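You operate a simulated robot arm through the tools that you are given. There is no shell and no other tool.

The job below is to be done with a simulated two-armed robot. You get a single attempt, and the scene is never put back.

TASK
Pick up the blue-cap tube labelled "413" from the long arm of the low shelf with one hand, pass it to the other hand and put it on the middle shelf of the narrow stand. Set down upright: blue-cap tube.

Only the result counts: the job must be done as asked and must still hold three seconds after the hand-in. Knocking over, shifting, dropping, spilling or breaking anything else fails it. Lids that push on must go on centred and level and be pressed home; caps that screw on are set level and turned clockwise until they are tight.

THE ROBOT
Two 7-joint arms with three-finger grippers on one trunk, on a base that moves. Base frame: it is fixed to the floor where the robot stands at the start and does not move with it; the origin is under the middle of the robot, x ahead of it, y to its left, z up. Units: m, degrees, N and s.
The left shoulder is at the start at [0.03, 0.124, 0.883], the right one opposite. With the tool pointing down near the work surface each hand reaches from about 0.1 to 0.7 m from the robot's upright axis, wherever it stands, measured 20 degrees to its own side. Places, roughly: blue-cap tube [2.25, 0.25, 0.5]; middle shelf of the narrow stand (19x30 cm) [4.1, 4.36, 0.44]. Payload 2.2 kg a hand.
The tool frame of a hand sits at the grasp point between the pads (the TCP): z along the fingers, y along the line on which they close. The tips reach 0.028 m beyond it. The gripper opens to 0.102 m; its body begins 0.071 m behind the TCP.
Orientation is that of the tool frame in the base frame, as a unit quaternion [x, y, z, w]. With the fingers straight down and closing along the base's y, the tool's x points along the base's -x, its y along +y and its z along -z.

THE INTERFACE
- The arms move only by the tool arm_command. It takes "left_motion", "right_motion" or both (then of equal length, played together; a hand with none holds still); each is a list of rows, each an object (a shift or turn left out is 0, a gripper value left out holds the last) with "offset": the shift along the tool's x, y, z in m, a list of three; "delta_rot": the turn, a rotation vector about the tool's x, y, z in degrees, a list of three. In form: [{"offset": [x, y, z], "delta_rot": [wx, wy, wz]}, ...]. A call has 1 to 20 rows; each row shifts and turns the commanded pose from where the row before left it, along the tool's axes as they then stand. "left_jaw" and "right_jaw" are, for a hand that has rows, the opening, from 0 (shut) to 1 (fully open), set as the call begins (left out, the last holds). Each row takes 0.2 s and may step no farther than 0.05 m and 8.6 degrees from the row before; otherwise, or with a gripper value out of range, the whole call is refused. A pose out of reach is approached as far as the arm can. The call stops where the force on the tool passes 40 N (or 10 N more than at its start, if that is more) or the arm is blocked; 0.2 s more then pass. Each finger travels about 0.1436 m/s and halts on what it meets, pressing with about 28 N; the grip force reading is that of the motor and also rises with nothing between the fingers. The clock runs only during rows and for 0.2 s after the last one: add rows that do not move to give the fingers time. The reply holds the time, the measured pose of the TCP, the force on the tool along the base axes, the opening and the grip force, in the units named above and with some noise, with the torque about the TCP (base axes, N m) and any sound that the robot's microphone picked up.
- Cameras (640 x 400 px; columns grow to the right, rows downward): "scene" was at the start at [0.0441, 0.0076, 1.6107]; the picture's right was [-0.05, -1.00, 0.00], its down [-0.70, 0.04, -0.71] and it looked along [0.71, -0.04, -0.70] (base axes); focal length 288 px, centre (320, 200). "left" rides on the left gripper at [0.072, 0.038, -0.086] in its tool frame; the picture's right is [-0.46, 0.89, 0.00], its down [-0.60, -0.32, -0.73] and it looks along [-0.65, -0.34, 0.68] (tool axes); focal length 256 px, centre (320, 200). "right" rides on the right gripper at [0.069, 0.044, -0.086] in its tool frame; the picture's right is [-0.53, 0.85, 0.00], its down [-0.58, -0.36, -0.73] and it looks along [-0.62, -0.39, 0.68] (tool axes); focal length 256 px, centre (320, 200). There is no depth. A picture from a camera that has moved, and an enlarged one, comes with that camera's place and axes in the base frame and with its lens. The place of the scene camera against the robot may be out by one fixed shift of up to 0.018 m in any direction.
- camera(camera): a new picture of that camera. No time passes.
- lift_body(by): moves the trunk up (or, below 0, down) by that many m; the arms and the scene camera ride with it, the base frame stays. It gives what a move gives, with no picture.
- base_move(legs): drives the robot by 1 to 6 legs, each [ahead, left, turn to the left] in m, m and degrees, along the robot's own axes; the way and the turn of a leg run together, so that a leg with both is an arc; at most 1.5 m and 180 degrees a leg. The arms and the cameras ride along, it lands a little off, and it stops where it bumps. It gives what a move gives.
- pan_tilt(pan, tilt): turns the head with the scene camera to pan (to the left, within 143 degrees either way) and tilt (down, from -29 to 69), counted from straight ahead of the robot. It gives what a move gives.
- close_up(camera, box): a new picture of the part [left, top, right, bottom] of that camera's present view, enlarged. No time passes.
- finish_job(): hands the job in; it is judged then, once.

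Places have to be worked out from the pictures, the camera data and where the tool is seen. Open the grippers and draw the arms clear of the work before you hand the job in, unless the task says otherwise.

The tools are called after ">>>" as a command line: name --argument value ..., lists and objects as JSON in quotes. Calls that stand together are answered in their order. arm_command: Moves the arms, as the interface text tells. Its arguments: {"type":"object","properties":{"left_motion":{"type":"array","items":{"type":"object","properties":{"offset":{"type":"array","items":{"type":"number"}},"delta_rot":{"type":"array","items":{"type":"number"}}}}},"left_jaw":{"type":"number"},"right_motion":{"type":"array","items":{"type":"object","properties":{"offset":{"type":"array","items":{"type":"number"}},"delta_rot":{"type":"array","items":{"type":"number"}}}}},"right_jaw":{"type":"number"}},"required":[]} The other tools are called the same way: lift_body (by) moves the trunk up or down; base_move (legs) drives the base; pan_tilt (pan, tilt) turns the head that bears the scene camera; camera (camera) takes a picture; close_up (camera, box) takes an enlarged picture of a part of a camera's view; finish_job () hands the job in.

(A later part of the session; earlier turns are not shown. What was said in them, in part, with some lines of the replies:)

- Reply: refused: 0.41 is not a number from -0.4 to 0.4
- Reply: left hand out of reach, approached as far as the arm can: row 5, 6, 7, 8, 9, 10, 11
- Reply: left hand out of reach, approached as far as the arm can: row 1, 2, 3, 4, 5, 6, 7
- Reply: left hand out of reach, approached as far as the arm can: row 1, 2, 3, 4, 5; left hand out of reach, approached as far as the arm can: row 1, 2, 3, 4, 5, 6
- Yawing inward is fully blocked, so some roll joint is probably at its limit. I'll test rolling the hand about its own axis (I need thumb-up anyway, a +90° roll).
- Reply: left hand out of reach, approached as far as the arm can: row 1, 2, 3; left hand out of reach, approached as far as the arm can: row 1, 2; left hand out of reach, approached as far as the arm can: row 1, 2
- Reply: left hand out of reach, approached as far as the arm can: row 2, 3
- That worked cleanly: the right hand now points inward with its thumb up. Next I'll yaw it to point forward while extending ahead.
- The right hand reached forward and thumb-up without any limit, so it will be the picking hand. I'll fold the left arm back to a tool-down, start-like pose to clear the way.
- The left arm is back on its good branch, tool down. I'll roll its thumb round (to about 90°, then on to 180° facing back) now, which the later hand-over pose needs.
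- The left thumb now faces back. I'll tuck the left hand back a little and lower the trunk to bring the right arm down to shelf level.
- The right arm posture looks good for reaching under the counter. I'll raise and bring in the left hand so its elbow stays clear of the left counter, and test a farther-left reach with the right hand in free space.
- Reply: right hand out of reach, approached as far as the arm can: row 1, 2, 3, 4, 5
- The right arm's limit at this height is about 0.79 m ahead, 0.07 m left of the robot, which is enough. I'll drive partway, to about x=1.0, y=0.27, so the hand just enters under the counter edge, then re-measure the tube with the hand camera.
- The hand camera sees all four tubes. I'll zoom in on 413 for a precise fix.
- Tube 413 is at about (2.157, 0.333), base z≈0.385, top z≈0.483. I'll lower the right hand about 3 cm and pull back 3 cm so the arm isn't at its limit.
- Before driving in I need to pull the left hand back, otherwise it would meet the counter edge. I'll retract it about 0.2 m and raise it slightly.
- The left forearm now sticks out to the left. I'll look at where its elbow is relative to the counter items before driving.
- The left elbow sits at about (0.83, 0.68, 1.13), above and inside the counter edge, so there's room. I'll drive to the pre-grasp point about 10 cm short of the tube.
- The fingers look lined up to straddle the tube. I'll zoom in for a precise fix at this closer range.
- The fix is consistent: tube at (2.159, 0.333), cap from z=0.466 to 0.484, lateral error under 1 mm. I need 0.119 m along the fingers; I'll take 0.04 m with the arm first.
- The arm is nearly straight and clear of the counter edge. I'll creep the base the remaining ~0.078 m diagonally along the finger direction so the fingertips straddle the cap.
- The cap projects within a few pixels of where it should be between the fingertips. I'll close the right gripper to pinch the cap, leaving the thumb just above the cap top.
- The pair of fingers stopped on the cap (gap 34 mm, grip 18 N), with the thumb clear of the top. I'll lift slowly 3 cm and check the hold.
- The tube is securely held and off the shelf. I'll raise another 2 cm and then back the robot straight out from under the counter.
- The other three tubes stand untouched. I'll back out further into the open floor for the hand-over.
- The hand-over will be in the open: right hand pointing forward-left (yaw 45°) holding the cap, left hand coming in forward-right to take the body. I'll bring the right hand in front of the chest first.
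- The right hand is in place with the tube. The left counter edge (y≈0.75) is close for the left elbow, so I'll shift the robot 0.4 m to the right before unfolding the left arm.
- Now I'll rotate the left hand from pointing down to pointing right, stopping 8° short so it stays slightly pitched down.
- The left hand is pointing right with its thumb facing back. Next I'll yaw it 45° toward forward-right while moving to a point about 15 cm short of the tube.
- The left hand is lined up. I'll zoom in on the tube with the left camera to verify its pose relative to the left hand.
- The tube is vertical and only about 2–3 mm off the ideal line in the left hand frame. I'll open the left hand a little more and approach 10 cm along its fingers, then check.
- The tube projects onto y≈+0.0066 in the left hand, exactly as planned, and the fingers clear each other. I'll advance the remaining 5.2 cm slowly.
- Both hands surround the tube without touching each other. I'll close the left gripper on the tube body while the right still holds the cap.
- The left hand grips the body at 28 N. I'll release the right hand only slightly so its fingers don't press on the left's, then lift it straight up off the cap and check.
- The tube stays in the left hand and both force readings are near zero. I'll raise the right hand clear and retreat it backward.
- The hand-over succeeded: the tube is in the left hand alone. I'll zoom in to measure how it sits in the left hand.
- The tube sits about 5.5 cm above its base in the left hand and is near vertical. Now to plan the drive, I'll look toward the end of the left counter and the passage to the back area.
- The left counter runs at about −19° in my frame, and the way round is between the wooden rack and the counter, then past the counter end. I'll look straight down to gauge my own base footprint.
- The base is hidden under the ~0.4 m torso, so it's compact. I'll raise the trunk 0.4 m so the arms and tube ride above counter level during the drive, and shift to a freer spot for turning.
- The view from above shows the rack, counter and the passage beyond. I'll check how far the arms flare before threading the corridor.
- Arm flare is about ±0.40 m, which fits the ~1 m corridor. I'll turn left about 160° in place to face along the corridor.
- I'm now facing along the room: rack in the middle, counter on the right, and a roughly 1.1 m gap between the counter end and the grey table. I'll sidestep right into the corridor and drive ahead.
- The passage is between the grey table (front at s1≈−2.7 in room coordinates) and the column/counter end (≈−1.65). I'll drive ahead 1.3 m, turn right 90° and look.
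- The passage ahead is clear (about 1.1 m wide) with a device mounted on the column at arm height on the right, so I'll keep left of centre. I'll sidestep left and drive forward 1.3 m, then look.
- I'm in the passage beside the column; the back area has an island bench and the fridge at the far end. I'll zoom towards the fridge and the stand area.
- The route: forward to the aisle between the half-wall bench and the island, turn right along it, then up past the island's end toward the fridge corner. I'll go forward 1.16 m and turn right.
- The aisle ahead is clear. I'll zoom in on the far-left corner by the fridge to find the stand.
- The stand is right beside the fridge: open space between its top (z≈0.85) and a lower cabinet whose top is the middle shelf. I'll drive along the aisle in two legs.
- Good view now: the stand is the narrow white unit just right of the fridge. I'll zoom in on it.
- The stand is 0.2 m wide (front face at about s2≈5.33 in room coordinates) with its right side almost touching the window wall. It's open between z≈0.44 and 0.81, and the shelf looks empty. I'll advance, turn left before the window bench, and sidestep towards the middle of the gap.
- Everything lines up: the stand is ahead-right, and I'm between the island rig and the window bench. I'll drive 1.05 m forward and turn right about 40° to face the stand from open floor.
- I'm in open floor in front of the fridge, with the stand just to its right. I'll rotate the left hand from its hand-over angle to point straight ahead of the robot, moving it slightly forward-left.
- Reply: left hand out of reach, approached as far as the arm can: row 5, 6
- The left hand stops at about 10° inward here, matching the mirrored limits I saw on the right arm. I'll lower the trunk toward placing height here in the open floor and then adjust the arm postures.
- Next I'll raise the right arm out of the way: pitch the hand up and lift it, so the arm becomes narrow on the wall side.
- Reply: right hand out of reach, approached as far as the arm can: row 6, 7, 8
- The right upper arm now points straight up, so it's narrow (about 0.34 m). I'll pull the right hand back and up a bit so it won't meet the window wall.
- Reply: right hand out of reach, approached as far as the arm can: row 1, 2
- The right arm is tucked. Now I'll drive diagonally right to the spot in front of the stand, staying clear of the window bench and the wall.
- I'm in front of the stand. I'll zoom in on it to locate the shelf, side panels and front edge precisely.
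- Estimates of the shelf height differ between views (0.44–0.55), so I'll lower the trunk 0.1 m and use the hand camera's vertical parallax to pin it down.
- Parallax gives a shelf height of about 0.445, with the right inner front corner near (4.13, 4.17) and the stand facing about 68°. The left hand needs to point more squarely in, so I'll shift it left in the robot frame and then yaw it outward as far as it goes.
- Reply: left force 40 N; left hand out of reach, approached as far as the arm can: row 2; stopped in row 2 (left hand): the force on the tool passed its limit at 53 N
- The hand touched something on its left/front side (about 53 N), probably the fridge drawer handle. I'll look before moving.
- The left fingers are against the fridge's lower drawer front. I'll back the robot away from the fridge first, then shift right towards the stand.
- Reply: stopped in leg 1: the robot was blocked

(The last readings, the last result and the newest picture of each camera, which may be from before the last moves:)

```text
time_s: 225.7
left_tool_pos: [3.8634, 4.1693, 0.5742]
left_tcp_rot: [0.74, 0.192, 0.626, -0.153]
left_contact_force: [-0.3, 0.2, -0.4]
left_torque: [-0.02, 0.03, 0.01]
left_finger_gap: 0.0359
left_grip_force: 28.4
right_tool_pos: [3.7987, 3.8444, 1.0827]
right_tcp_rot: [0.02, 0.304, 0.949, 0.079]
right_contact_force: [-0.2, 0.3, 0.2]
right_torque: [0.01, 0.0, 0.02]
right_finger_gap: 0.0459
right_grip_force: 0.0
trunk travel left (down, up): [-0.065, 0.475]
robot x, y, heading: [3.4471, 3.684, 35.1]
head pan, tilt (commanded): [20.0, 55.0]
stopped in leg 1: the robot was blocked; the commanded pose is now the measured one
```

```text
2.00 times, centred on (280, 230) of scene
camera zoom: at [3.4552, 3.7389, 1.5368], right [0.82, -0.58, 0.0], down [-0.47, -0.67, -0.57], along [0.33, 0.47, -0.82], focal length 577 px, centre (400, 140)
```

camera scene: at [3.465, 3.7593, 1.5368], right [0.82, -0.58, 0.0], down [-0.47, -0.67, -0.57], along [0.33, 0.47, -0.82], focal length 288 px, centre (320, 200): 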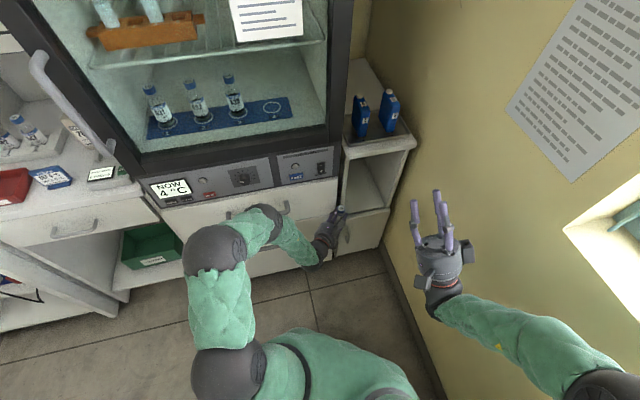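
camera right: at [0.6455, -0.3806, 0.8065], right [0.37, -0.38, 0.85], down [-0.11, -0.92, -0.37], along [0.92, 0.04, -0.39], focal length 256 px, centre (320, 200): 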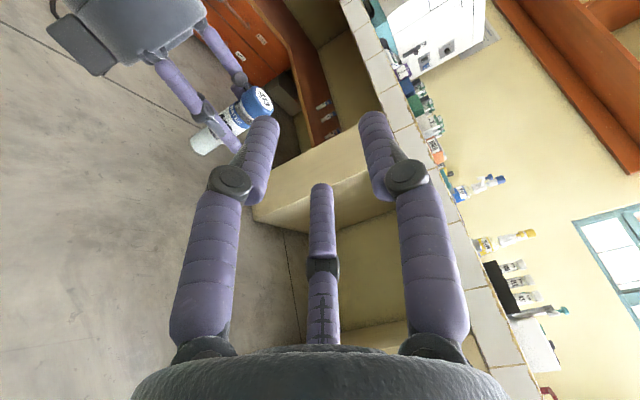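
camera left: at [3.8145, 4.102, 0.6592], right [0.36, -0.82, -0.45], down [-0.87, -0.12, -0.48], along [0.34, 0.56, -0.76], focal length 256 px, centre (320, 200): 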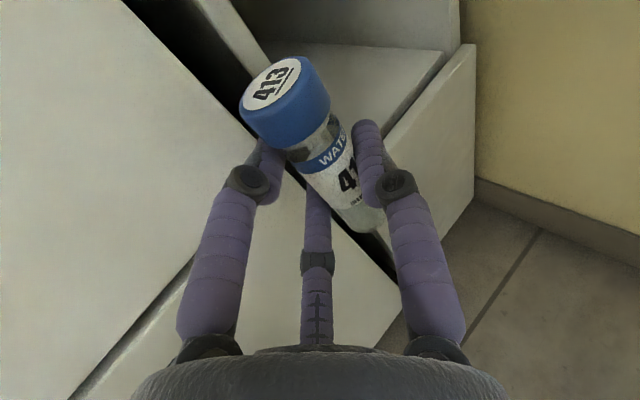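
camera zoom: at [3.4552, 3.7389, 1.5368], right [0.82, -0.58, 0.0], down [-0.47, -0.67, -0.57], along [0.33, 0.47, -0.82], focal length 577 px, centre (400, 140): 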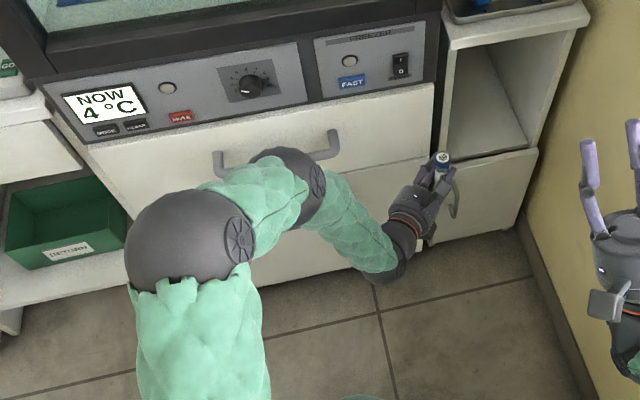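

The base is stopped behind by the window bench (base radius about 0.35 m), and the hand is now free of the fridge. I'll slide the robot right along the stand's front.

>>> base_move --legs '[[0.079, -0.104, 0.0]]'

>>> camera --camera "left"

>>> camera --camera "scene"

```text
time_s: 227.0
left_tool_pos: [3.9864, 4.1293, 0.5736]
left_tcp_rot: [0.74, 0.193, 0.626, -0.154]
left_contact_force: [-0.3, 0.0, -0.9]
left_torque: [0.01, 0.04, 0.03]
left_finger_gap: 0.0361
left_grip_force: 27.9
right_tool_pos: [3.9244, 3.8034, 1.0831]
right_tcp_rot: [0.019, 0.304, 0.949, 0.078]
right_contact_force: [0.3, -0.4, -0.2]
right_torque: [0.01, -0.02, -0.01]
right_finger_gap: 0.0459
right_grip_force: 0.1
trunk travel left (down, up): [-0.065, 0.475]
robot x, y, heading: [3.5673, 3.643, 35.0]
head pan, tilt (commanded): [20.0, 55.0]
```

```text
taken
camera left: at [3.939, 4.0616, 0.6596], right [0.36, -0.82, -0.45], down [-0.87, -0.12, -0.48], along [0.34, 0.56, -0.76], focal length 256 px, centre (320, 200)
```

left: 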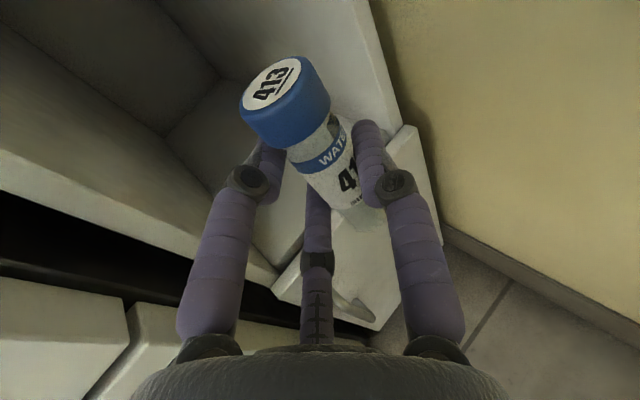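

```text
taken
camera scene: at [3.5798, 3.6976, 1.5368], right [0.82, -0.58, 0.0], down [-0.47, -0.67, -0.57], along [0.33, 0.47, -0.82], focal length 288 px, centre (320, 200)
```

scene: 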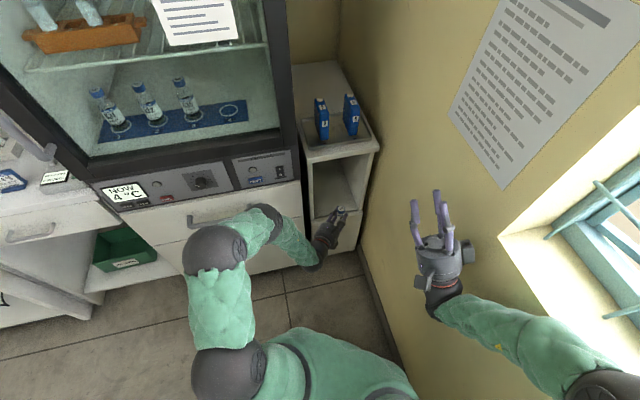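

The hand is now squarely in front of the opening at a≈−0.01. I'll advance into the stand along its normal in small steps while yawing outward and correcting 2° of pitch.

>>> arm_command --left_motion '[{"offset": [0.0026, -0.0127, 0.0153], "delta_rot": [1.97, 0.8, -0.34]}, {"offset": [0.0026, -0.012, 0.0157], "delta_rot": [1.97, 0.8, -0.34]}, {"offset": [0.0026, -0.0116, 0.0161], "delta_rot": [1.97, 0.75, -0.34]}]'

>>> camera --camera "left"

>>> close_up --camera "scene" --box '[240, 110, 420, 300]'

```text
time_s: 227.8
left_tool_pos: [4.008, 4.185, 0.5729]
left_tcp_rot: [0.715, 0.228, 0.633, -0.19]
left_contact_force: [-0.5, 0.2, -0.7]
left_torque: [-0.04, 0.03, -0.01]
left_finger_gap: 0.0359
left_grip_force: 28.0
right_tool_pos: [3.9229, 3.804, 1.0838]
right_tcp_rot: [0.02, 0.304, 0.949, 0.08]
right_contact_force: [-0.5, -0.3, -0.6]
right_torque: [0.0, 0.0, 0.01]
right_finger_gap: 0.046
right_grip_force: 0.0
trunk travel left (down, up): [-0.065, 0.475]
robot x, y, heading: [3.5713, 3.6439, 35.0]
head pan, tilt (commanded): [20.0, 55.0]
```

```text
taken
camera left: at [3.9653, 4.1108, 0.6568], right [0.46, -0.77, -0.45], down [-0.84, -0.2, -0.51], along [0.3, 0.61, -0.73], focal length 256 px, centre (320, 200)
```

left: 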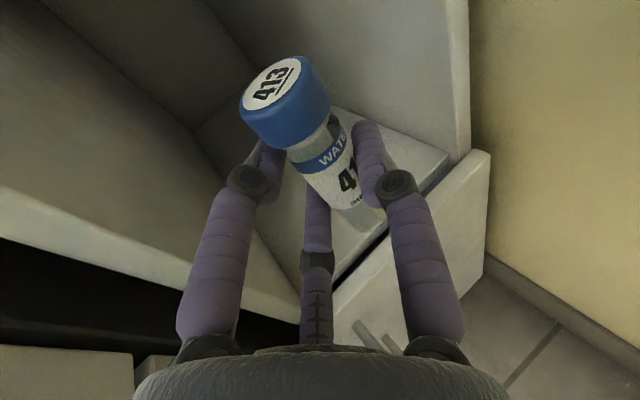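

```text
2.11 times, centred on (330, 205) of scene
camera zoom: at [3.5791, 3.6979, 1.5368], right [0.82, -0.58, 0.0], down [-0.47, -0.67, -0.57], along [0.33, 0.47, -0.82], focal length 607 px, centre (299, 190)
```

zoom: 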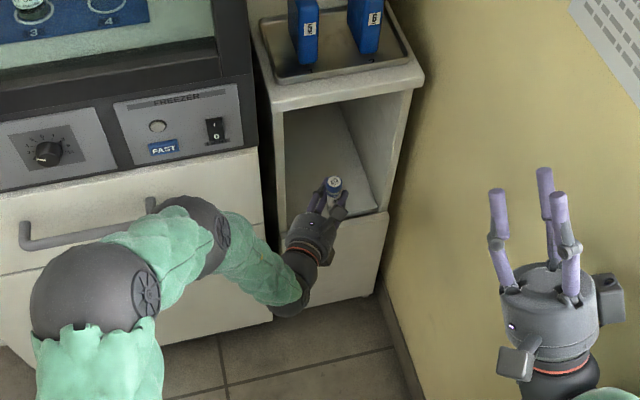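

Tracking the front edge with the hand camera gives a shelf edge along −20°, front centre near (4.036, 4.203). The tube is still 2 cm outside the edge. I'll advance 7 cm along the hand axis, yawing a few degrees more.

>>> arm_command --left_motion '[{"offset": [0.0022, -0.0026, 0.01736], "delta_rot": [1.49, 0.03, -0.19]}, {"offset": [0.0022, -0.0026, 0.01736], "delta_rot": [1.49, 0.03, -0.19]}, {"offset": [0.0022, -0.0026, 0.01736], "delta_rot": [1.49, 0.03, -0.19]}, {"offset": [0.0022, -0.0026, 0.01736], "delta_rot": [1.49, 0.03, -0.19]}]'

>>> camera --camera "left"

>>> close_up --camera "scene" --box '[240, 110, 420, 300]'

```text
time_s: 228.8
left_tool_pos: [4.0385, 4.2528, 0.5644]
left_tcp_rot: [0.705, 0.259, 0.624, -0.216]
left_contact_force: [0.1, 0.4, -1.0]
left_torque: [0.06, -0.03, 0.03]
left_finger_gap: 0.036
left_grip_force: 27.8
left hand out of reach, approached as far as the arm can: row 3, 4
right_tool_pos: [3.9237, 3.8035, 1.0824]
right_tcp_rot: [0.019, 0.303, 0.949, 0.079]
right_contact_force: [0.0, -0.2, -0.4]
right_torque: [0.0, 0.02, 0.04]
right_finger_gap: 0.0457
right_grip_force: 0.0
trunk travel left (down, up): [-0.065, 0.475]
robot x, y, heading: [3.5711, 3.6437, 35.0]
head pan, tilt (commanded): [20.0, 55.0]
```

```text
taken
camera left: at [4.0034, 4.1759, 0.6476], right [0.52, -0.73, -0.44], down [-0.81, -0.27, -0.51], along [0.25, 0.63, -0.74], focal length 256 px, centre (320, 200)
```

left: 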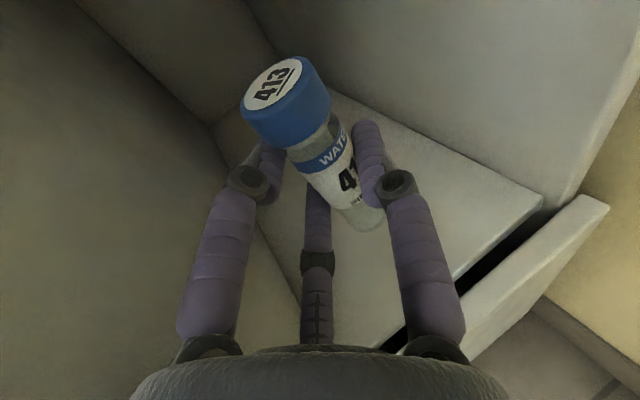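

```text
2.11 times, centred on (330, 205) of scene
camera zoom: at [3.5791, 3.6983, 1.5368], right [0.82, -0.58, 0.0], down [-0.47, -0.67, -0.57], along [0.33, 0.47, -0.82], focal length 607 px, centre (299, 190)
```

zoom: 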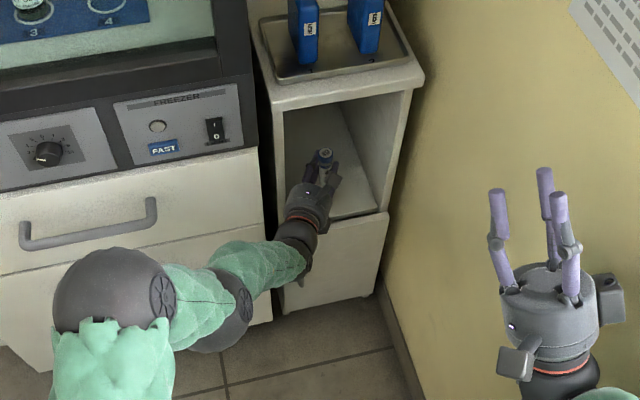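

The tube is now over the shelf (about 5.5 cm inside, slightly left of centre), though the palm is close to the left panel. I'll shift the hand 2.5 cm to the right.

>>> arm_command --left_motion '[{"offset": [0, 0.0085, 0]}, {"offset": [0, 0.0085, 0]}, {"offset": [0, 0.008, 0]}]'

>>> camera --camera "left"

```text
time_s: 229.6
left_tool_pos: [4.0391, 4.2544, 0.566]
left_tcp_rot: [0.703, 0.258, 0.626, -0.217]
left_contact_force: [0.0, 0.4, -1.0]
left_torque: [0.02, 0.02, -0.01]
left_finger_gap: 0.0361
left_grip_force: 28.1
left hand out of reach, approached as far as the arm can: row 1, 2, 3
right_tool_pos: [3.9239, 3.8037, 1.0829]
right_tcp_rot: [0.02, 0.303, 0.95, 0.078]
right_contact_force: [0.7, -0.7, 0.6]
right_torque: [0.06, 0.01, -0.02]
right_finger_gap: 0.0459
right_grip_force: 0.1
trunk travel left (down, up): [-0.065, 0.475]
robot x, y, heading: [3.57, 3.6447, 34.7]
head pan, tilt (commanded): [20.0, 55.0]
```

```text
taken
camera left: at [4.0035, 4.1764, 0.649], right [0.52, -0.73, -0.44], down [-0.81, -0.27, -0.51], along [0.25, 0.63, -0.73], focal length 256 px, centre (320, 200)
```

left: 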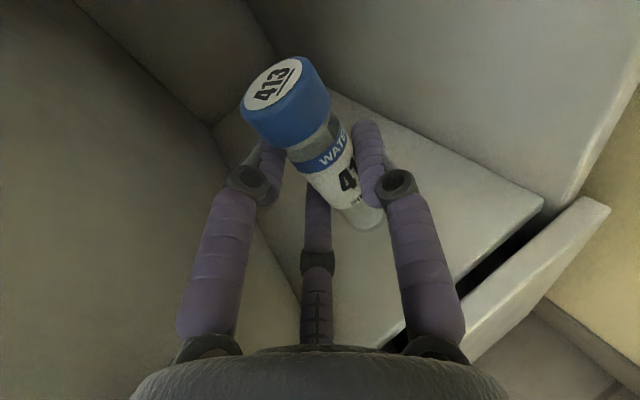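

The arm is at its limit there, so I'll make this small rightward correction with the base instead.

>>> base_move --legs '[[0.003, -0.026, 0.0]]'

>>> camera --camera "left"

>>> close_up --camera "scene" --box '[240, 110, 420, 300]'

```text
time_s: 230.4
left_tool_pos: [4.0584, 4.2376, 0.5647]
left_tcp_rot: [0.704, 0.26, 0.625, -0.217]
left_contact_force: [-1.0, -0.5, 0.0]
left_torque: [0.03, -0.02, -0.02]
left_finger_gap: 0.0359
left_grip_force: 28.0
right_tool_pos: [3.9411, 3.7872, 1.082]
right_tcp_rot: [0.02, 0.305, 0.949, 0.08]
right_contact_force: [-0.7, 0.0, -0.1]
right_torque: [-0.01, -0.01, -0.03]
right_finger_gap: 0.046
right_grip_force: 0.1
trunk travel left (down, up): [-0.065, 0.475]
robot x, y, heading: [3.5869, 3.6284, 34.6]
head pan, tilt (commanded): [20.0, 55.0]
```

```text
taken
camera left: at [4.022, 4.1597, 0.6486], right [0.52, -0.73, -0.44], down [-0.81, -0.27, -0.51], along [0.25, 0.63, -0.73], focal length 256 px, centre (320, 200)
```

left: 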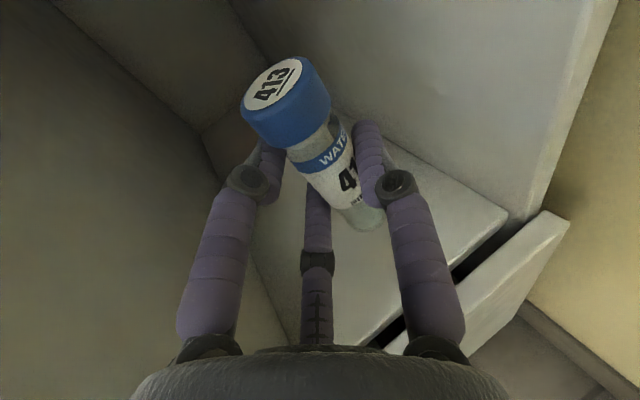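

```text
2.11 times, centred on (330, 205) of scene
camera zoom: at [3.5972, 3.6823, 1.5368], right [0.82, -0.58, 0.0], down [-0.47, -0.67, -0.57], along [0.33, 0.47, -0.82], focal length 607 px, centre (299, 190)
```

zoom: 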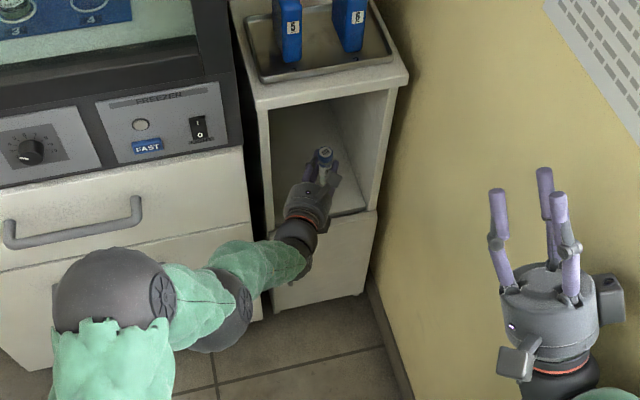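

The tube is now at about 4.7 cm inside the front edge, 1.7 cm right of centre, with clearance all round. I'll lower using the trunk (it keeps the arm posture fixed): first 4.5 cm.

>>> lift_body --by -0.045

>>> camera --camera "left"

>>> close_up --camera "scene" --box '[250, 120, 400, 260]'

```text
time_s: 231.3
left_tool_pos: [4.0571, 4.2374, 0.5207]
left_tcp_rot: [0.703, 0.259, 0.625, -0.217]
left_contact_force: [-0.4, -0.6, -0.8]
left_torque: [0.0, 0.01, 0.02]
left_finger_gap: 0.0361
left_grip_force: 27.6
right_tool_pos: [3.9407, 3.7868, 1.0396]
right_tcp_rot: [0.019, 0.303, 0.949, 0.08]
right_contact_force: [-0.1, -1.2, 0.3]
right_torque: [0.01, -0.01, -0.02]
right_finger_gap: 0.0459
right_grip_force: 0.1
trunk travel left (down, up): [-0.02, 0.52]
robot x, y, heading: [3.5855, 3.6294, 34.7]
head pan, tilt (commanded): [20.0, 55.0]
```

```text
taken
camera left: at [4.0218, 4.1594, 0.6044], right [0.52, -0.73, -0.44], down [-0.81, -0.27, -0.51], along [0.25, 0.63, -0.73], focal length 256 px, centre (320, 200)
```

left: 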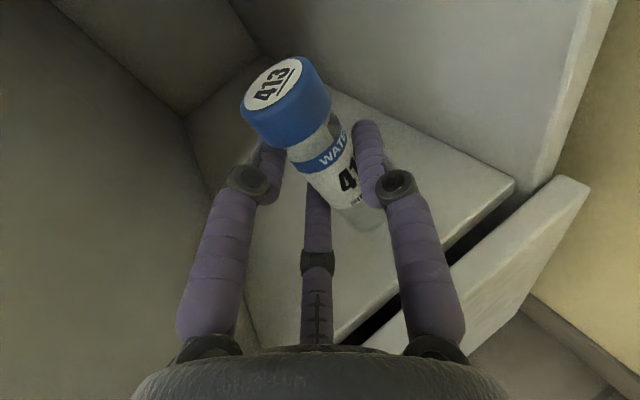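

```text
2.86 times, centred on (325, 190) of scene
camera zoom: at [3.5965, 3.6812, 1.4919], right [0.82, -0.58, 0.0], down [-0.47, -0.67, -0.57], along [0.33, 0.47, -0.82], focal length 824 px, centre (306, 229)
```

zoom: 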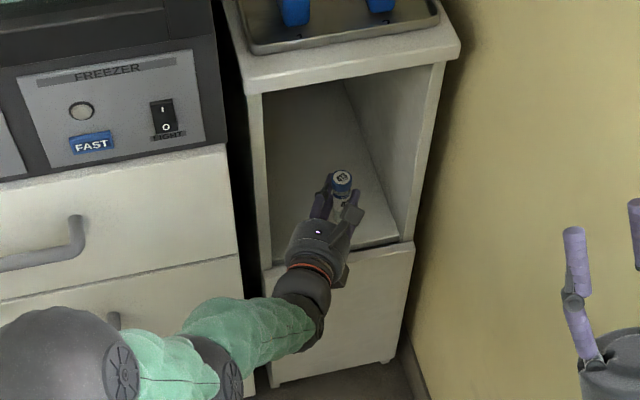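

Still no contact (TCP z=0.521, base about 0.466). I'll lower the trunk another 1.5 cm.

>>> lift_body --by -0.015

>>> close_up --camera "left" --box '[240, 120, 480, 280]'

```text
time_s: 231.9
left_tool_pos: [4.0583, 4.2368, 0.506]
left_tcp_rot: [0.703, 0.259, 0.625, -0.217]
left_contact_force: [0.4, -0.3, -0.4]
left_torque: [-0.01, -0.02, -0.01]
left_finger_gap: 0.0358
left_grip_force: 28.1
right_tool_pos: [3.9411, 3.7873, 1.0231]
right_tcp_rot: [0.019, 0.303, 0.95, 0.079]
right_contact_force: [0.8, -0.1, 0.8]
right_torque: [-0.02, 0.04, 0.01]
right_finger_gap: 0.046
right_grip_force: 0.0
trunk travel left (down, up): [-0.005, 0.535]
robot x, y, heading: [3.5859, 3.6263, 34.8]
head pan, tilt (commanded): [20.0, 55.0]
```

```text
2.50 times, centred on (360, 200) of left
camera zoom: at [4.0218, 4.1593, 0.5892], right [0.52, -0.73, -0.44], down [-0.81, -0.27, -0.51], along [0.25, 0.63, -0.73], focal length 640 px, centre (220, 200)
```

zoom: 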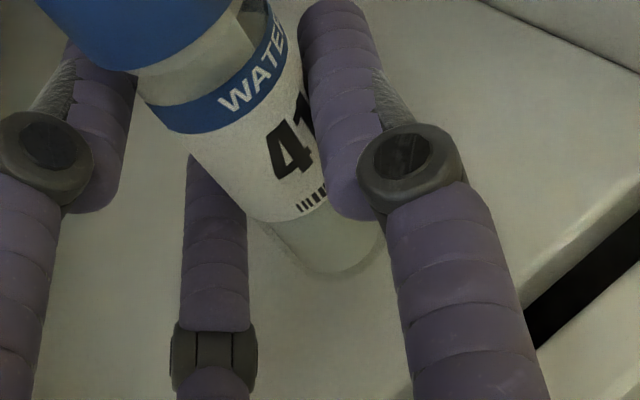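

No contact yet. I'll lower with the arm in 3 mm steps, watching the vertical force.

>>> arm_command --left_motion '[{"offset": [-0.003, 0, 0.0004]}, {"offset": [-0.003, 0, 0.0004]}]'

```text
time_s: 232.5
left_tool_pos: [4.0587, 4.237, 0.4994]
left_tcp_rot: [0.703, 0.259, 0.625, -0.217]
left_contact_force: [-0.1, -0.3, -0.1]
left_torque: [0.01, 0.0, -0.04]
left_finger_gap: 0.036
left_grip_force: 28.4
right_tool_pos: [3.941, 3.7871, 1.0239]
right_tcp_rot: [0.019, 0.304, 0.949, 0.08]
right_contact_force: [-0.6, -0.4, 0.2]
right_torque: [0.01, -0.04, -0.03]
right_finger_gap: 0.0458
right_grip_force: 0.1
trunk travel left (down, up): [-0.005, 0.535]
robot x, y, heading: [3.5838, 3.6255, 34.8]
head pan, tilt (commanded): [20.0, 55.0]
```

The arm lowers accurately (TCP 0.499) with no contact yet. Continuing in small steps.

>>> arm_command --left_motion '[{"offset": [-0.003, 0, 0.0004]}, {"offset": [-0.003, 0, 0.0004]}]'

>>> close_up --camera "left" --box '[240, 120, 480, 280]'

```text
time_s: 233.1
left_tool_pos: [4.0586, 4.2379, 0.4942]
left_tcp_rot: [0.703, 0.26, 0.625, -0.218]
left_contact_force: [0.0, 0.8, -0.7]
left_torque: [0.01, -0.02, 0.0]
left_finger_gap: 0.036
left_grip_force: 28.3
right_tool_pos: [3.941, 3.7867, 1.0244]
right_tcp_rot: [0.02, 0.304, 0.949, 0.08]
right_contact_force: [-0.8, 0.8, 1.0]
right_torque: [0.01, 0.0, 0.02]
right_finger_gap: 0.0459
right_grip_force: 0.2
trunk travel left (down, up): [-0.005, 0.535]
robot x, y, heading: [3.5857, 3.6312, 35.0]
head pan, tilt (commanded): [20.0, 55.0]
```

```text
2.50 times, centred on (360, 200) of left
camera zoom: at [4.0222, 4.1593, 0.577], right [0.52, -0.73, -0.44], down [-0.81, -0.27, -0.51], along [0.25, 0.63, -0.73], focal length 640 px, centre (220, 200)
```

zoom: 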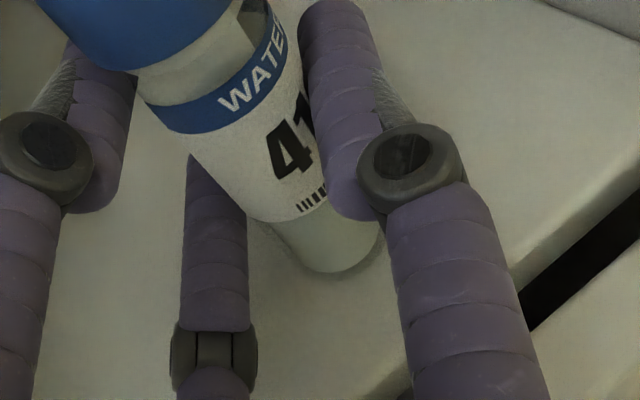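

A contact shadow is appearing at the tube base, so it's close. I'll go on in 2 mm steps.

>>> arm_command --left_motion '[{"offset": [-0.002, 0, 0.0003]}, {"offset": [-0.002, 0, 0.0003]}]'

```text
time_s: 233.7
left_tool_pos: [4.0589, 4.2382, 0.4919]
left_tcp_rot: [0.703, 0.258, 0.626, -0.217]
left_contact_force: [0.7, -0.5, 6.2]
left_torque: [-0.12, -0.02, 0.0]
left_finger_gap: 0.036
left_grip_force: 28.2
right_tool_pos: [3.9411, 3.7855, 1.0231]
right_tcp_rot: [0.018, 0.303, 0.95, 0.08]
right_contact_force: [0.4, -0.4, 0.3]
right_torque: [-0.01, 0.0, 0.02]
right_finger_gap: 0.0458
right_grip_force: 0.0
trunk travel left (down, up): [-0.005, 0.535]
robot x, y, heading: [3.5898, 3.6277, 35.0]
head pan, tilt (commanded): [20.0, 55.0]
```

Contact: 6 N upward at TCP z=0.492, so the tube base is on the shelf. I'll release gradually, opening the left gripper a little first and checking that the tube stands.

>>> arm_command --left_motion '[{}, {}]' --left_jaw 0.4

>>> camera --camera "left"

>>> close_up --camera "left" --box '[200, 30, 440, 260]'

```text
time_s: 234.3
left_tool_pos: [4.0584, 4.2361, 0.4909]
left_tcp_rot: [0.703, 0.258, 0.626, -0.217]
left_contact_force: [0.0, 0.5, -0.6]
left_torque: [-0.01, -0.02, 0.03]
left_finger_gap: 0.041
left_grip_force: 0.1
right_tool_pos: [3.9412, 3.7872, 1.0243]
right_tcp_rot: [0.02, 0.304, 0.949, 0.08]
right_contact_force: [0.1, -0.5, 0.6]
right_torque: [0.02, 0.0, -0.02]
right_finger_gap: 0.0462
right_grip_force: 0.1
trunk travel left (down, up): [-0.005, 0.535]
robot x, y, heading: [3.5843, 3.6282, 34.8]
head pan, tilt (commanded): [20.0, 55.0]
```

```text
taken
camera left: at [4.0224, 4.1591, 0.5728], right [0.52, -0.73, -0.44], down [-0.81, -0.27, -0.51], along [0.25, 0.63, -0.73], focal length 256 px, centre (320, 200)
```

left: 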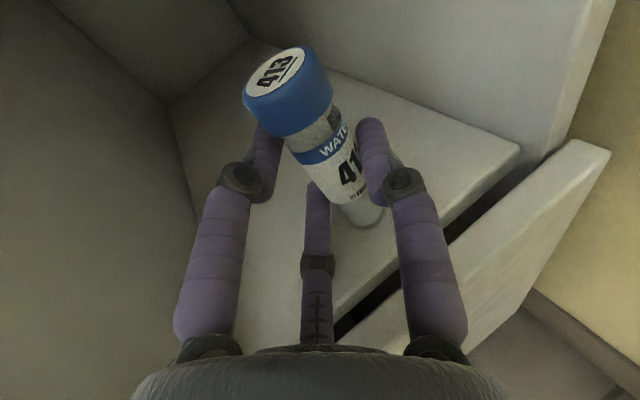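

```text
1.74 times, centred on (320, 145) of left
camera zoom: at [4.0224, 4.1591, 0.5728], right [0.52, -0.73, -0.44], down [-0.81, -0.27, -0.51], along [0.25, 0.63, -0.73], focal length 445 px, centre (320, 296)
```

zoom: 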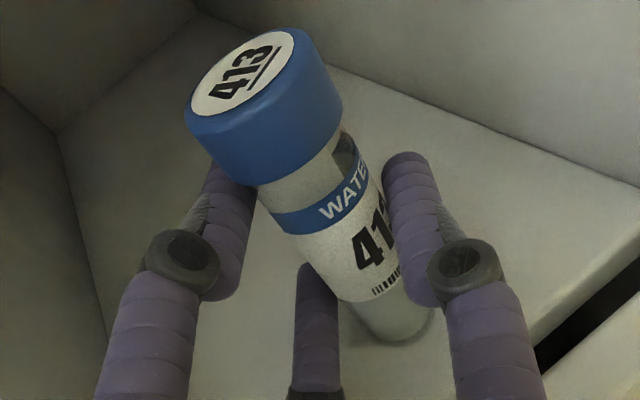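

The tube stands on its own: grip and contact forces are zero. I'll open further and check clearances before retracting.

>>> arm_command --left_motion '[{}, {}]' --left_jaw 0.52

>>> arm_command --left_motion '[{}, {}]' --left_jaw 0.62

>>> close_up --camera "left" --box '[200, 30, 440, 260]'

```text
time_s: 234.9
left_tool_pos: [4.0592, 4.2362, 0.4902]
left_tcp_rot: [0.703, 0.259, 0.626, -0.217]
left_contact_force: [-1.1, 0.4, -0.1]
left_torque: [0.01, -0.02, 0.01]
left_finger_gap: 0.0529
left_grip_force: 0.1
right_tool_pos: [3.9405, 3.7861, 1.0234]
right_tcp_rot: [0.02, 0.303, 0.949, 0.08]
right_contact_force: [0.6, -0.4, 0.5]
right_torque: [-0.02, 0.02, 0.03]
right_finger_gap: 0.0458
right_grip_force: 0.1
trunk travel left (down, up): [-0.005, 0.535]
robot x, y, heading: [3.5862, 3.6308, 34.5]
head pan, tilt (commanded): [20.0, 55.0]
```

```text
time_s: 235.5
left_tool_pos: [4.0586, 4.2369, 0.4905]
left_tcp_rot: [0.704, 0.259, 0.625, -0.216]
left_contact_force: [-0.5, -0.4, -0.1]
left_torque: [0.0, 0.01, 0.02]
left_finger_gap: 0.0631
left_grip_force: 0.1
right_tool_pos: [3.9404, 3.7867, 1.0236]
right_tcp_rot: [0.02, 0.304, 0.949, 0.079]
right_contact_force: [0.3, -0.3, -0.2]
right_torque: [0.01, -0.02, 0.0]
right_finger_gap: 0.046
right_grip_force: 0.1
trunk travel left (down, up): [-0.005, 0.535]
robot x, y, heading: [3.5873, 3.6281, 34.8]
head pan, tilt (commanded): [20.0, 55.0]
```

```text
1.74 times, centred on (320, 145) of left
camera zoom: at [4.0225, 4.1592, 0.573], right [0.52, -0.73, -0.44], down [-0.81, -0.27, -0.51], along [0.25, 0.63, -0.73], focal length 445 px, centre (320, 296)
```

zoom: 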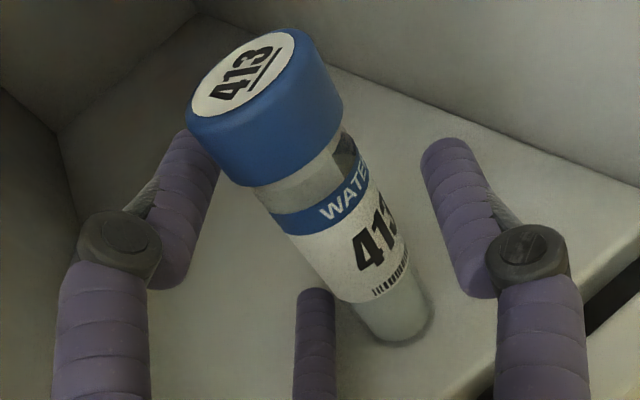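

The tube stays put. The cap-side clearance to the upper finger is only ~1–2 mm, so I'll nudge the hand 7 mm to the left to centre the tube in the opening before retracting.

>>> arm_command --left_motion '[{"offset": [0, -0.0035, 0]}, {"offset": [0, -0.0035, 0]}]'

>>> close_up --camera "left" --box '[200, 30, 440, 260]'

```text
time_s: 236.1
left_tool_pos: [4.0536, 4.2433, 0.4908]
left_tcp_rot: [0.703, 0.259, 0.625, -0.218]
left_contact_force: [0.2, 0.4, 0.0]
left_torque: [0.02, 0.01, 0.02]
left_finger_gap: 0.0633
left_grip_force: 0.1
right_tool_pos: [3.9402, 3.7867, 1.0241]
right_tcp_rot: [0.02, 0.303, 0.949, 0.08]
right_contact_force: [0.3, -0.7, 0.0]
right_torque: [-0.03, -0.01, 0.0]
right_finger_gap: 0.0458
right_grip_force: 0.1
trunk travel left (down, up): [-0.005, 0.535]
robot x, y, heading: [3.5871, 3.6287, 34.7]
head pan, tilt (commanded): [20.0, 55.0]
```

```text
1.74 times, centred on (320, 145) of left
camera zoom: at [4.0176, 4.165, 0.573], right [0.52, -0.73, -0.44], down [-0.81, -0.27, -0.51], along [0.25, 0.63, -0.73], focal length 445 px, centre (320, 296)
```

zoom: 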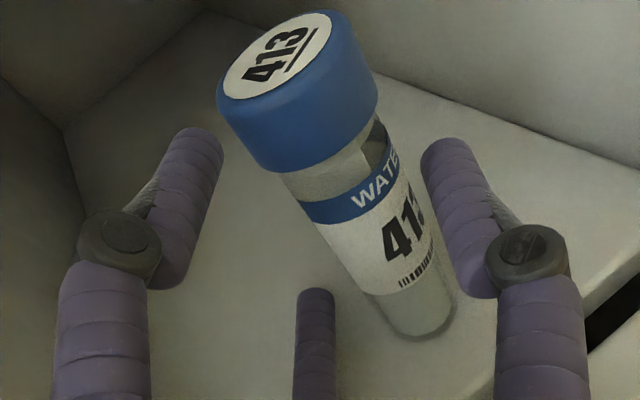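

The tube is now centred between the fingers. Since the base has no room to back up and the arm is near its limit, the safest exit is straight up with the trunk, because the finger slot is open vertically. First 3 cm.

>>> lift_body --by 0.03

>>> close_up --camera "left" --box '[180, 30, 460, 280]'

```text
time_s: 236.8
left_tool_pos: [4.0552, 4.2416, 0.5197]
left_tcp_rot: [0.704, 0.259, 0.625, -0.217]
left_contact_force: [0.6, -0.1, -0.9]
left_torque: [-0.01, -0.03, -0.01]
left_finger_gap: 0.0631
left_grip_force: 0.2
right_tool_pos: [3.941, 3.7857, 1.0545]
right_tcp_rot: [0.02, 0.304, 0.949, 0.08]
right_contact_force: [0.4, -0.2, 0.1]
right_torque: [0.01, -0.01, 0.02]
right_finger_gap: 0.0458
right_grip_force: 0.1
trunk travel left (down, up): [-0.035, 0.505]
robot x, y, heading: [3.5827, 3.6302, 34.8]
head pan, tilt (commanded): [20.0, 55.0]
```

```text
1.60 times, centred on (320, 155) of left
camera zoom: at [4.0178, 4.1645, 0.6024], right [0.52, -0.73, -0.44], down [-0.81, -0.27, -0.51], along [0.25, 0.63, -0.73], focal length 410 px, centre (320, 272)
```

zoom: 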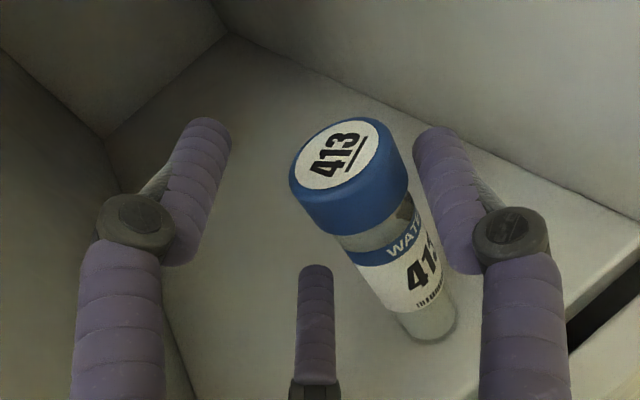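

The tube is undisturbed. With more height I can open wider for extra margin, then continue lifting.

>>> arm_command --left_motion '[{}, {}]' --left_jaw 0.85

>>> lift_body --by 0.05

>>> camera --camera "left"

```text
time_s: 237.4
left_tool_pos: [4.0543, 4.2424, 0.5198]
left_tcp_rot: [0.703, 0.259, 0.625, -0.217]
left_contact_force: [0.5, 1.0, -0.3]
left_torque: [-0.05, -0.03, 0.06]
left_finger_gap: 0.0865
left_grip_force: 0.0
right_tool_pos: [3.94, 3.7862, 1.0529]
right_tcp_rot: [0.019, 0.304, 0.949, 0.079]
right_contact_force: [-0.3, 0.0, 0.4]
right_torque: [0.03, 0.02, 0.0]
right_finger_gap: 0.0459
right_grip_force: 0.0
trunk travel left (down, up): [-0.035, 0.505]
robot x, y, heading: [3.5871, 3.6262, 34.7]
head pan, tilt (commanded): [20.0, 55.0]
```

```text
time_s: 238.4
left_tool_pos: [4.0539, 4.2421, 0.569]
left_tcp_rot: [0.704, 0.259, 0.625, -0.217]
left_contact_force: [0.5, -0.1, 0.4]
left_torque: [0.01, -0.06, 0.03]
left_finger_gap: 0.0868
left_grip_force: 0.1
right_tool_pos: [3.9412, 3.7879, 1.1034]
right_tcp_rot: [0.02, 0.303, 0.949, 0.079]
right_contact_force: [0.1, -0.5, 0.2]
right_torque: [0.02, 0.01, 0.0]
right_finger_gap: 0.0459
right_grip_force: 0.1
trunk travel left (down, up): [-0.085, 0.455]
robot x, y, heading: [3.5856, 3.623, 34.5]
head pan, tilt (commanded): [20.0, 55.0]
```

```text
taken
camera left: at [4.0178, 4.1645, 0.6523], right [0.52, -0.73, -0.44], down [-0.81, -0.27, -0.51], along [0.25, 0.63, -0.73], focal length 256 px, centre (320, 200)
```

left: 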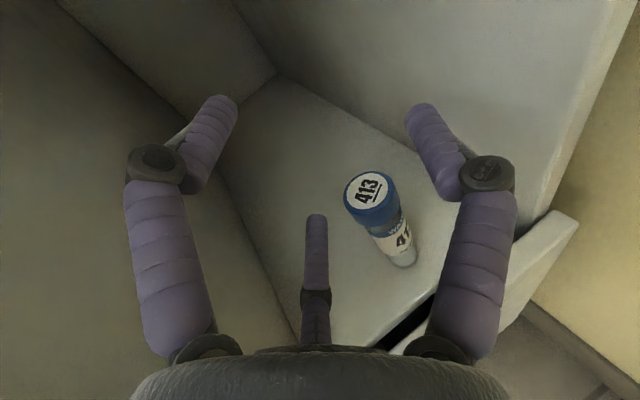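

The tube stands upright on the shelf with all fingers well clear. I'll lift 5 cm more so the whole hand is above the cap.

>>> lift_body --by 0.06

>>> camera --camera "left"

>>> camera --camera "scene"

```text
time_s: 239.4
left_tool_pos: [4.0538, 4.2418, 0.6292]
left_tcp_rot: [0.703, 0.259, 0.625, -0.217]
left_contact_force: [-0.2, -0.6, 0.5]
left_torque: [-0.01, 0.02, -0.02]
left_finger_gap: 0.0869
left_grip_force: 0.0
right_tool_pos: [3.942, 3.7867, 1.1632]
right_tcp_rot: [0.02, 0.303, 0.949, 0.079]
right_contact_force: [-0.6, -0.7, -0.6]
right_torque: [0.03, 0.02, 0.02]
right_finger_gap: 0.0458
right_grip_force: 0.0
trunk travel left (down, up): [-0.145, 0.395]
robot x, y, heading: [3.5852, 3.628, 34.9]
head pan, tilt (commanded): [20.0, 55.0]
```

```text
taken
camera left: at [4.0178, 4.1645, 0.7123], right [0.52, -0.73, -0.44], down [-0.81, -0.27, -0.51], along [0.25, 0.63, -0.73], focal length 256 px, centre (320, 200)
```

left: 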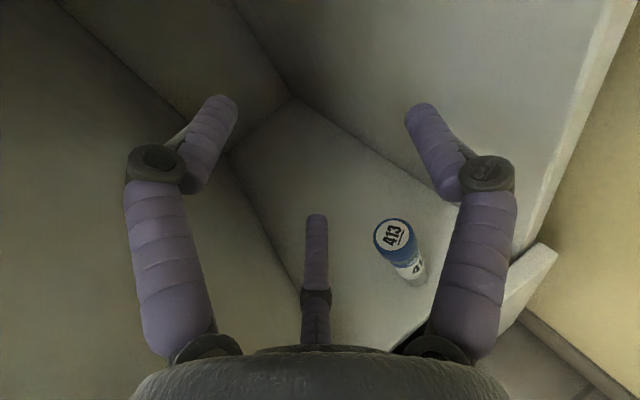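

```text
taken
camera scene: at [3.5969, 3.6816, 1.6167], right [0.82, -0.58, 0.0], down [-0.47, -0.67, -0.57], along [0.33, 0.47, -0.82], focal length 288 px, centre (320, 200)
```

scene: 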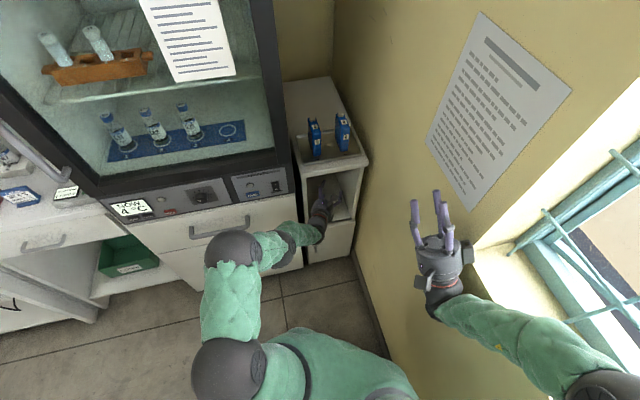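

The hand is fully above the tube. I'll now retract it out of the stand along the way it came in.

>>> arm_command --left_motion '[{"offset": [-0.0022, 0.0095, -0.0171], "delta_rot": [-1.49, -0.03, 0.19]}, {"offset": [-0.0022, 0.0095, -0.0171], "delta_rot": [-1.49, -0.03, 0.19]}, {"offset": [-0.0022, 0.0095, -0.0171], "delta_rot": [-1.49, -0.03, 0.19]}, {"offset": [-0.0022, 0.0095, -0.0171], "delta_rot": [-1.49, -0.03, 0.19]}]'

>>> camera --camera "left"

```text
time_s: 240.4
left_tool_pos: [4.0219, 4.1702, 0.6302]
left_tcp_rot: [0.716, 0.222, 0.636, -0.184]
left_contact_force: [-0.3, 0.3, -0.5]
left_torque: [-0.01, -0.01, 0.01]
left_finger_gap: 0.0867
left_grip_force: 0.0
right_tool_pos: [3.9408, 3.7873, 1.1631]
right_tcp_rot: [0.019, 0.304, 0.949, 0.079]
right_contact_force: [-0.2, 0.7, -0.4]
right_torque: [-0.01, 0.0, 0.0]
right_finger_gap: 0.0458
right_grip_force: 0.0
trunk travel left (down, up): [-0.145, 0.395]
robot x, y, heading: [3.5893, 3.627, 34.9]
head pan, tilt (commanded): [20.0, 55.0]
```

```text
taken
camera left: at [3.9782, 4.0967, 0.7135], right [0.44, -0.78, -0.44], down [-0.84, -0.18, -0.51], along [0.32, 0.6, -0.73], focal length 256 px, centre (320, 200)
```

left: 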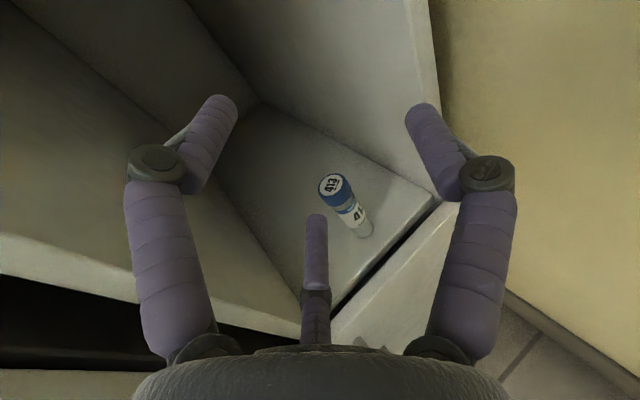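

Clean so far, and the tube stands well on the shelf. I'll continue retracting.

>>> arm_command --left_motion '[{"offset": [-0.0021, 0.012, -0.016], "delta_rot": [-1.49, -0.03, 0.19]}, {"offset": [-0.0021, 0.012, -0.016], "delta_rot": [-1.49, -0.03, 0.19]}, {"offset": [-0.0021, 0.0125, -0.0155], "delta_rot": [-1.49, -0.03, 0.19]}, {"offset": [-0.0021, 0.0125, -0.0155], "delta_rot": [-1.49, -0.03, 0.19]}]'

>>> camera --camera "left"

>>> close_up --camera "left" --box '[260, 60, 440, 240]'

>>> camera --camera "scene"

```text
time_s: 241.4
left_tool_pos: [3.9929, 4.0939, 0.6309]
left_tcp_rot: [0.727, 0.184, 0.644, -0.151]
left_contact_force: [-0.3, 0.6, 1.3]
left_torque: [0.0, 0.0, -0.02]
left_finger_gap: 0.0865
left_grip_force: 0.0
right_tool_pos: [3.9412, 3.7855, 1.1637]
right_tcp_rot: [0.019, 0.303, 0.949, 0.08]
right_contact_force: [-0.2, -0.7, 0.5]
right_torque: [0.01, -0.03, 0.0]
right_finger_gap: 0.046
right_grip_force: 0.2
trunk travel left (down, up): [-0.145, 0.395]
robot x, y, heading: [3.5898, 3.632, 34.9]
head pan, tilt (commanded): [20.0, 55.0]
```

```text
taken
camera left: at [3.9417, 4.0266, 0.7134], right [0.36, -0.82, -0.45], down [-0.85, -0.1, -0.51], along [0.38, 0.56, -0.73], focal length 256 px, centre (320, 200)
```

left: 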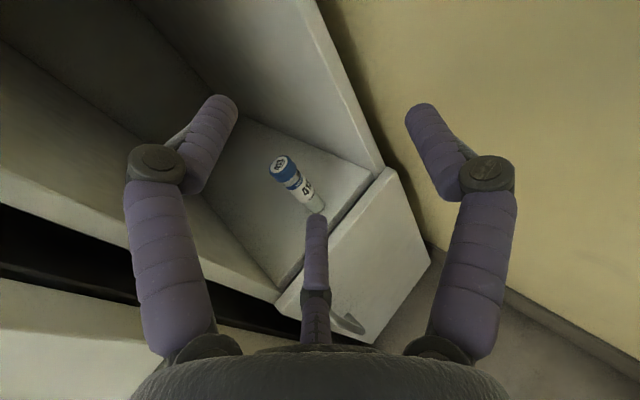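

```text
2.22 times, centred on (350, 150) of left
camera zoom: at [3.9417, 4.0266, 0.7134], right [0.36, -0.82, -0.45], down [-0.85, -0.1, -0.51], along [0.38, 0.56, -0.73], focal length 569 px, centre (253, 311)
```

zoom: 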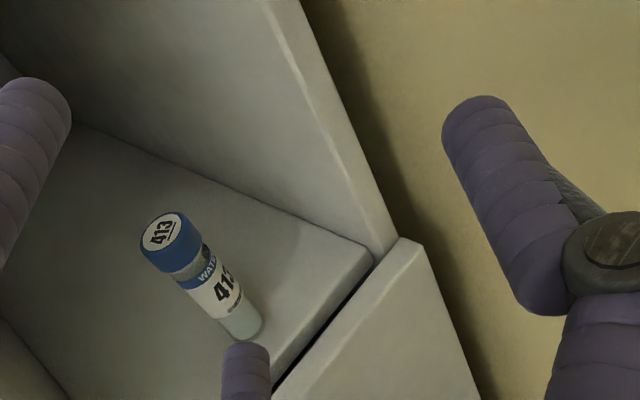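

```text
taken
camera scene: at [3.5965, 3.6812, 1.6168], right [0.82, -0.58, 0.0], down [-0.47, -0.67, -0.57], along [0.33, 0.47, -0.82], focal length 288 px, centre (320, 200)
```

scene: 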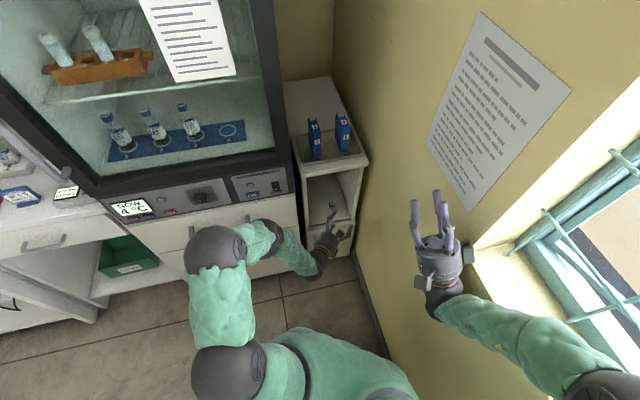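

The tube stands upright on the middle shelf, about 4 cm inside the front edge; its axis points to the image's vertical vanishing point. I'll retract the left hand further and open the right gripper too.

>>> arm_command --left_motion '[{"offset": [-0.002, 0.0125, -0.0155], "delta_rot": [-1.49, -0.03, 0.19]}, {"offset": [-0.002, 0.0125, -0.0155], "delta_rot": [-1.49, -0.03, 0.19]}, {"offset": [-0.002, 0.0125, -0.0155], "delta_rot": [-1.49, -0.03, 0.19]}, {"offset": [-0.002, 0.0125, -0.0155], "delta_rot": [-1.49, -0.03, 0.19]}]' --left_jaw 1.0 --right_motion '[{}, {}, {}, {}]' --right_jaw 1.0

>>> pan_tilt --pan 25 --tilt 45

>>> camera --camera "scene"

>>> close_up --camera "scene" --box '[240, 160, 400, 290]'

>>> camera --camera "left"

```text
time_s: 242.4
left_tool_pos: [3.9582, 4.0235, 0.6316]
left_tcp_rot: [0.736, 0.145, 0.651, -0.116]
left_contact_force: [-0.2, -0.2, 1.3]
left_torque: [0.01, 0.01, 0.03]
left_finger_gap: 0.1022
left_grip_force: 0.0
right_tool_pos: [3.9406, 3.7868, 1.1637]
right_tcp_rot: [0.019, 0.303, 0.949, 0.08]
right_contact_force: [0.0, -0.1, 1.0]
right_torque: [-0.02, -0.01, -0.03]
right_finger_gap: 0.1017
right_grip_force: 0.0
trunk travel left (down, up): [-0.145, 0.395]
robot x, y, heading: [3.5863, 3.6274, 34.7]
head pan, tilt (commanded): [20.0, 55.0]
```

```text
time_s: 243.1
left_tool_pos: [3.9571, 4.0225, 0.6306]
left_tcp_rot: [0.736, 0.145, 0.651, -0.116]
left_contact_force: [-0.7, 0.2, 0.1]
left_torque: [-0.02, 0.03, -0.02]
left_finger_gap: 0.102
left_grip_force: 0.0
right_tool_pos: [3.9401, 3.7872, 1.1638]
right_tcp_rot: [0.02, 0.303, 0.949, 0.079]
right_contact_force: [0.1, -0.1, -1.0]
right_torque: [-0.02, -0.03, 0.0]
right_finger_gap: 0.1019
right_grip_force: 0.0
trunk travel left (down, up): [-0.145, 0.395]
robot x, y, heading: [3.5884, 3.6292, 34.7]
head pan, tilt (commanded): [25.0, 45.0]
```

```text
taken
camera scene: at [3.596, 3.6927, 1.6302], right [0.86, -0.5, 0.0], down [-0.36, -0.61, -0.71], along [0.36, 0.61, -0.71], focal length 288 px, centre (320, 200)
```

scene: 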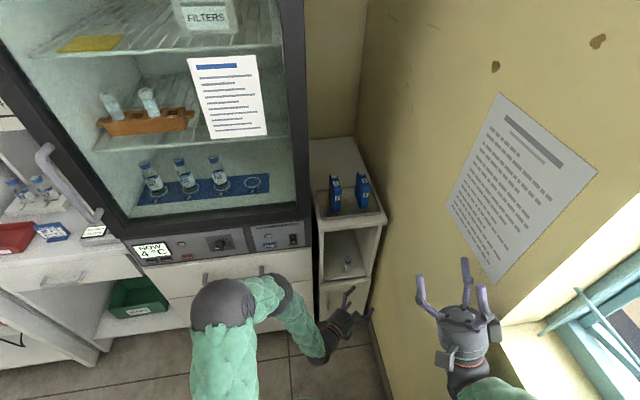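

```text
3.08 times, centred on (320, 225) of scene
camera zoom: at [3.596, 3.6927, 1.6302], right [0.86, -0.5, 0.0], down [-0.36, -0.61, -0.71], along [0.36, 0.61, -0.71], focal length 888 px, centre (320, 123)
```

zoom: 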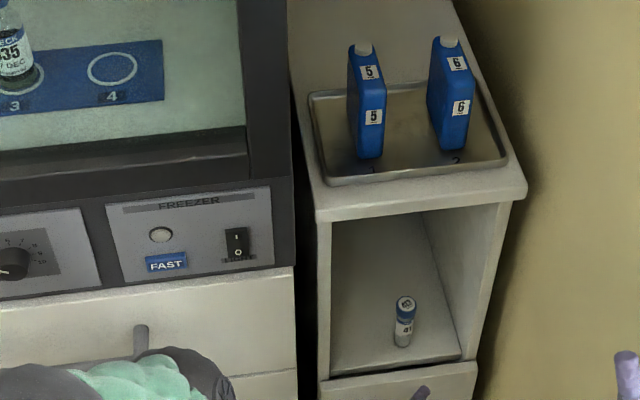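

```text
taken
camera left: at [3.8998, 3.9605, 0.7145], right [0.27, -0.85, -0.45], down [-0.86, -0.01, -0.51], along [0.44, 0.52, -0.73], focal length 256 px, centre (320, 200)
```

left: 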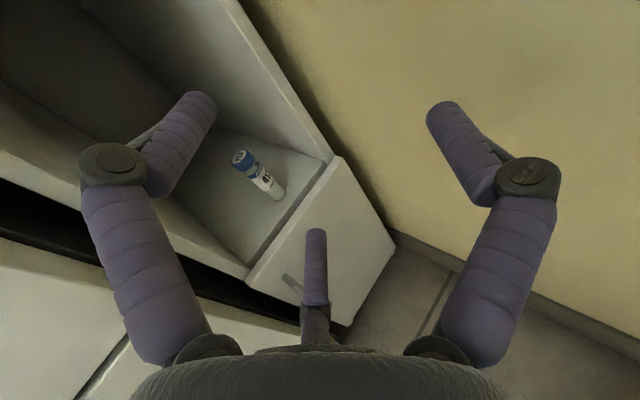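

The tube labelled 413 stands upright on the stand's middle shelf, well inside the edge. The canisters and the other items in view are undisturbed, and both grippers are open and clear. I'm handing in the job.

>>> finish_job

```text
The job is handed in.
```

Tube 413 is standing upright on the middle shelf of the narrow stand, about 4 cm inside the front edge, and I've handed the job in. I picked it off the low shelf with the right hand, passed it to the left hand in the open floor, and placed it with the left.

- **Other objects:** The other three tubes on the low shelf were still standing when I left. The canisters on top of the stand looked undisturbed in the last pictures.
- **Contact with the fridge:** While lining up at the stand, the left hand pressed against what looked like the fridge drawer front, reaching 53 N before it stopped. I saw no sign that anything moved.
- **Base bump:** The base was also stopped once when backing up, most likely by the window bench. I did not look back at the bench afterwards to check the items on it.
- **End state:** Both grippers are open. The left hand is about 0.2 m in front of the stand and the right hand is raised clear.
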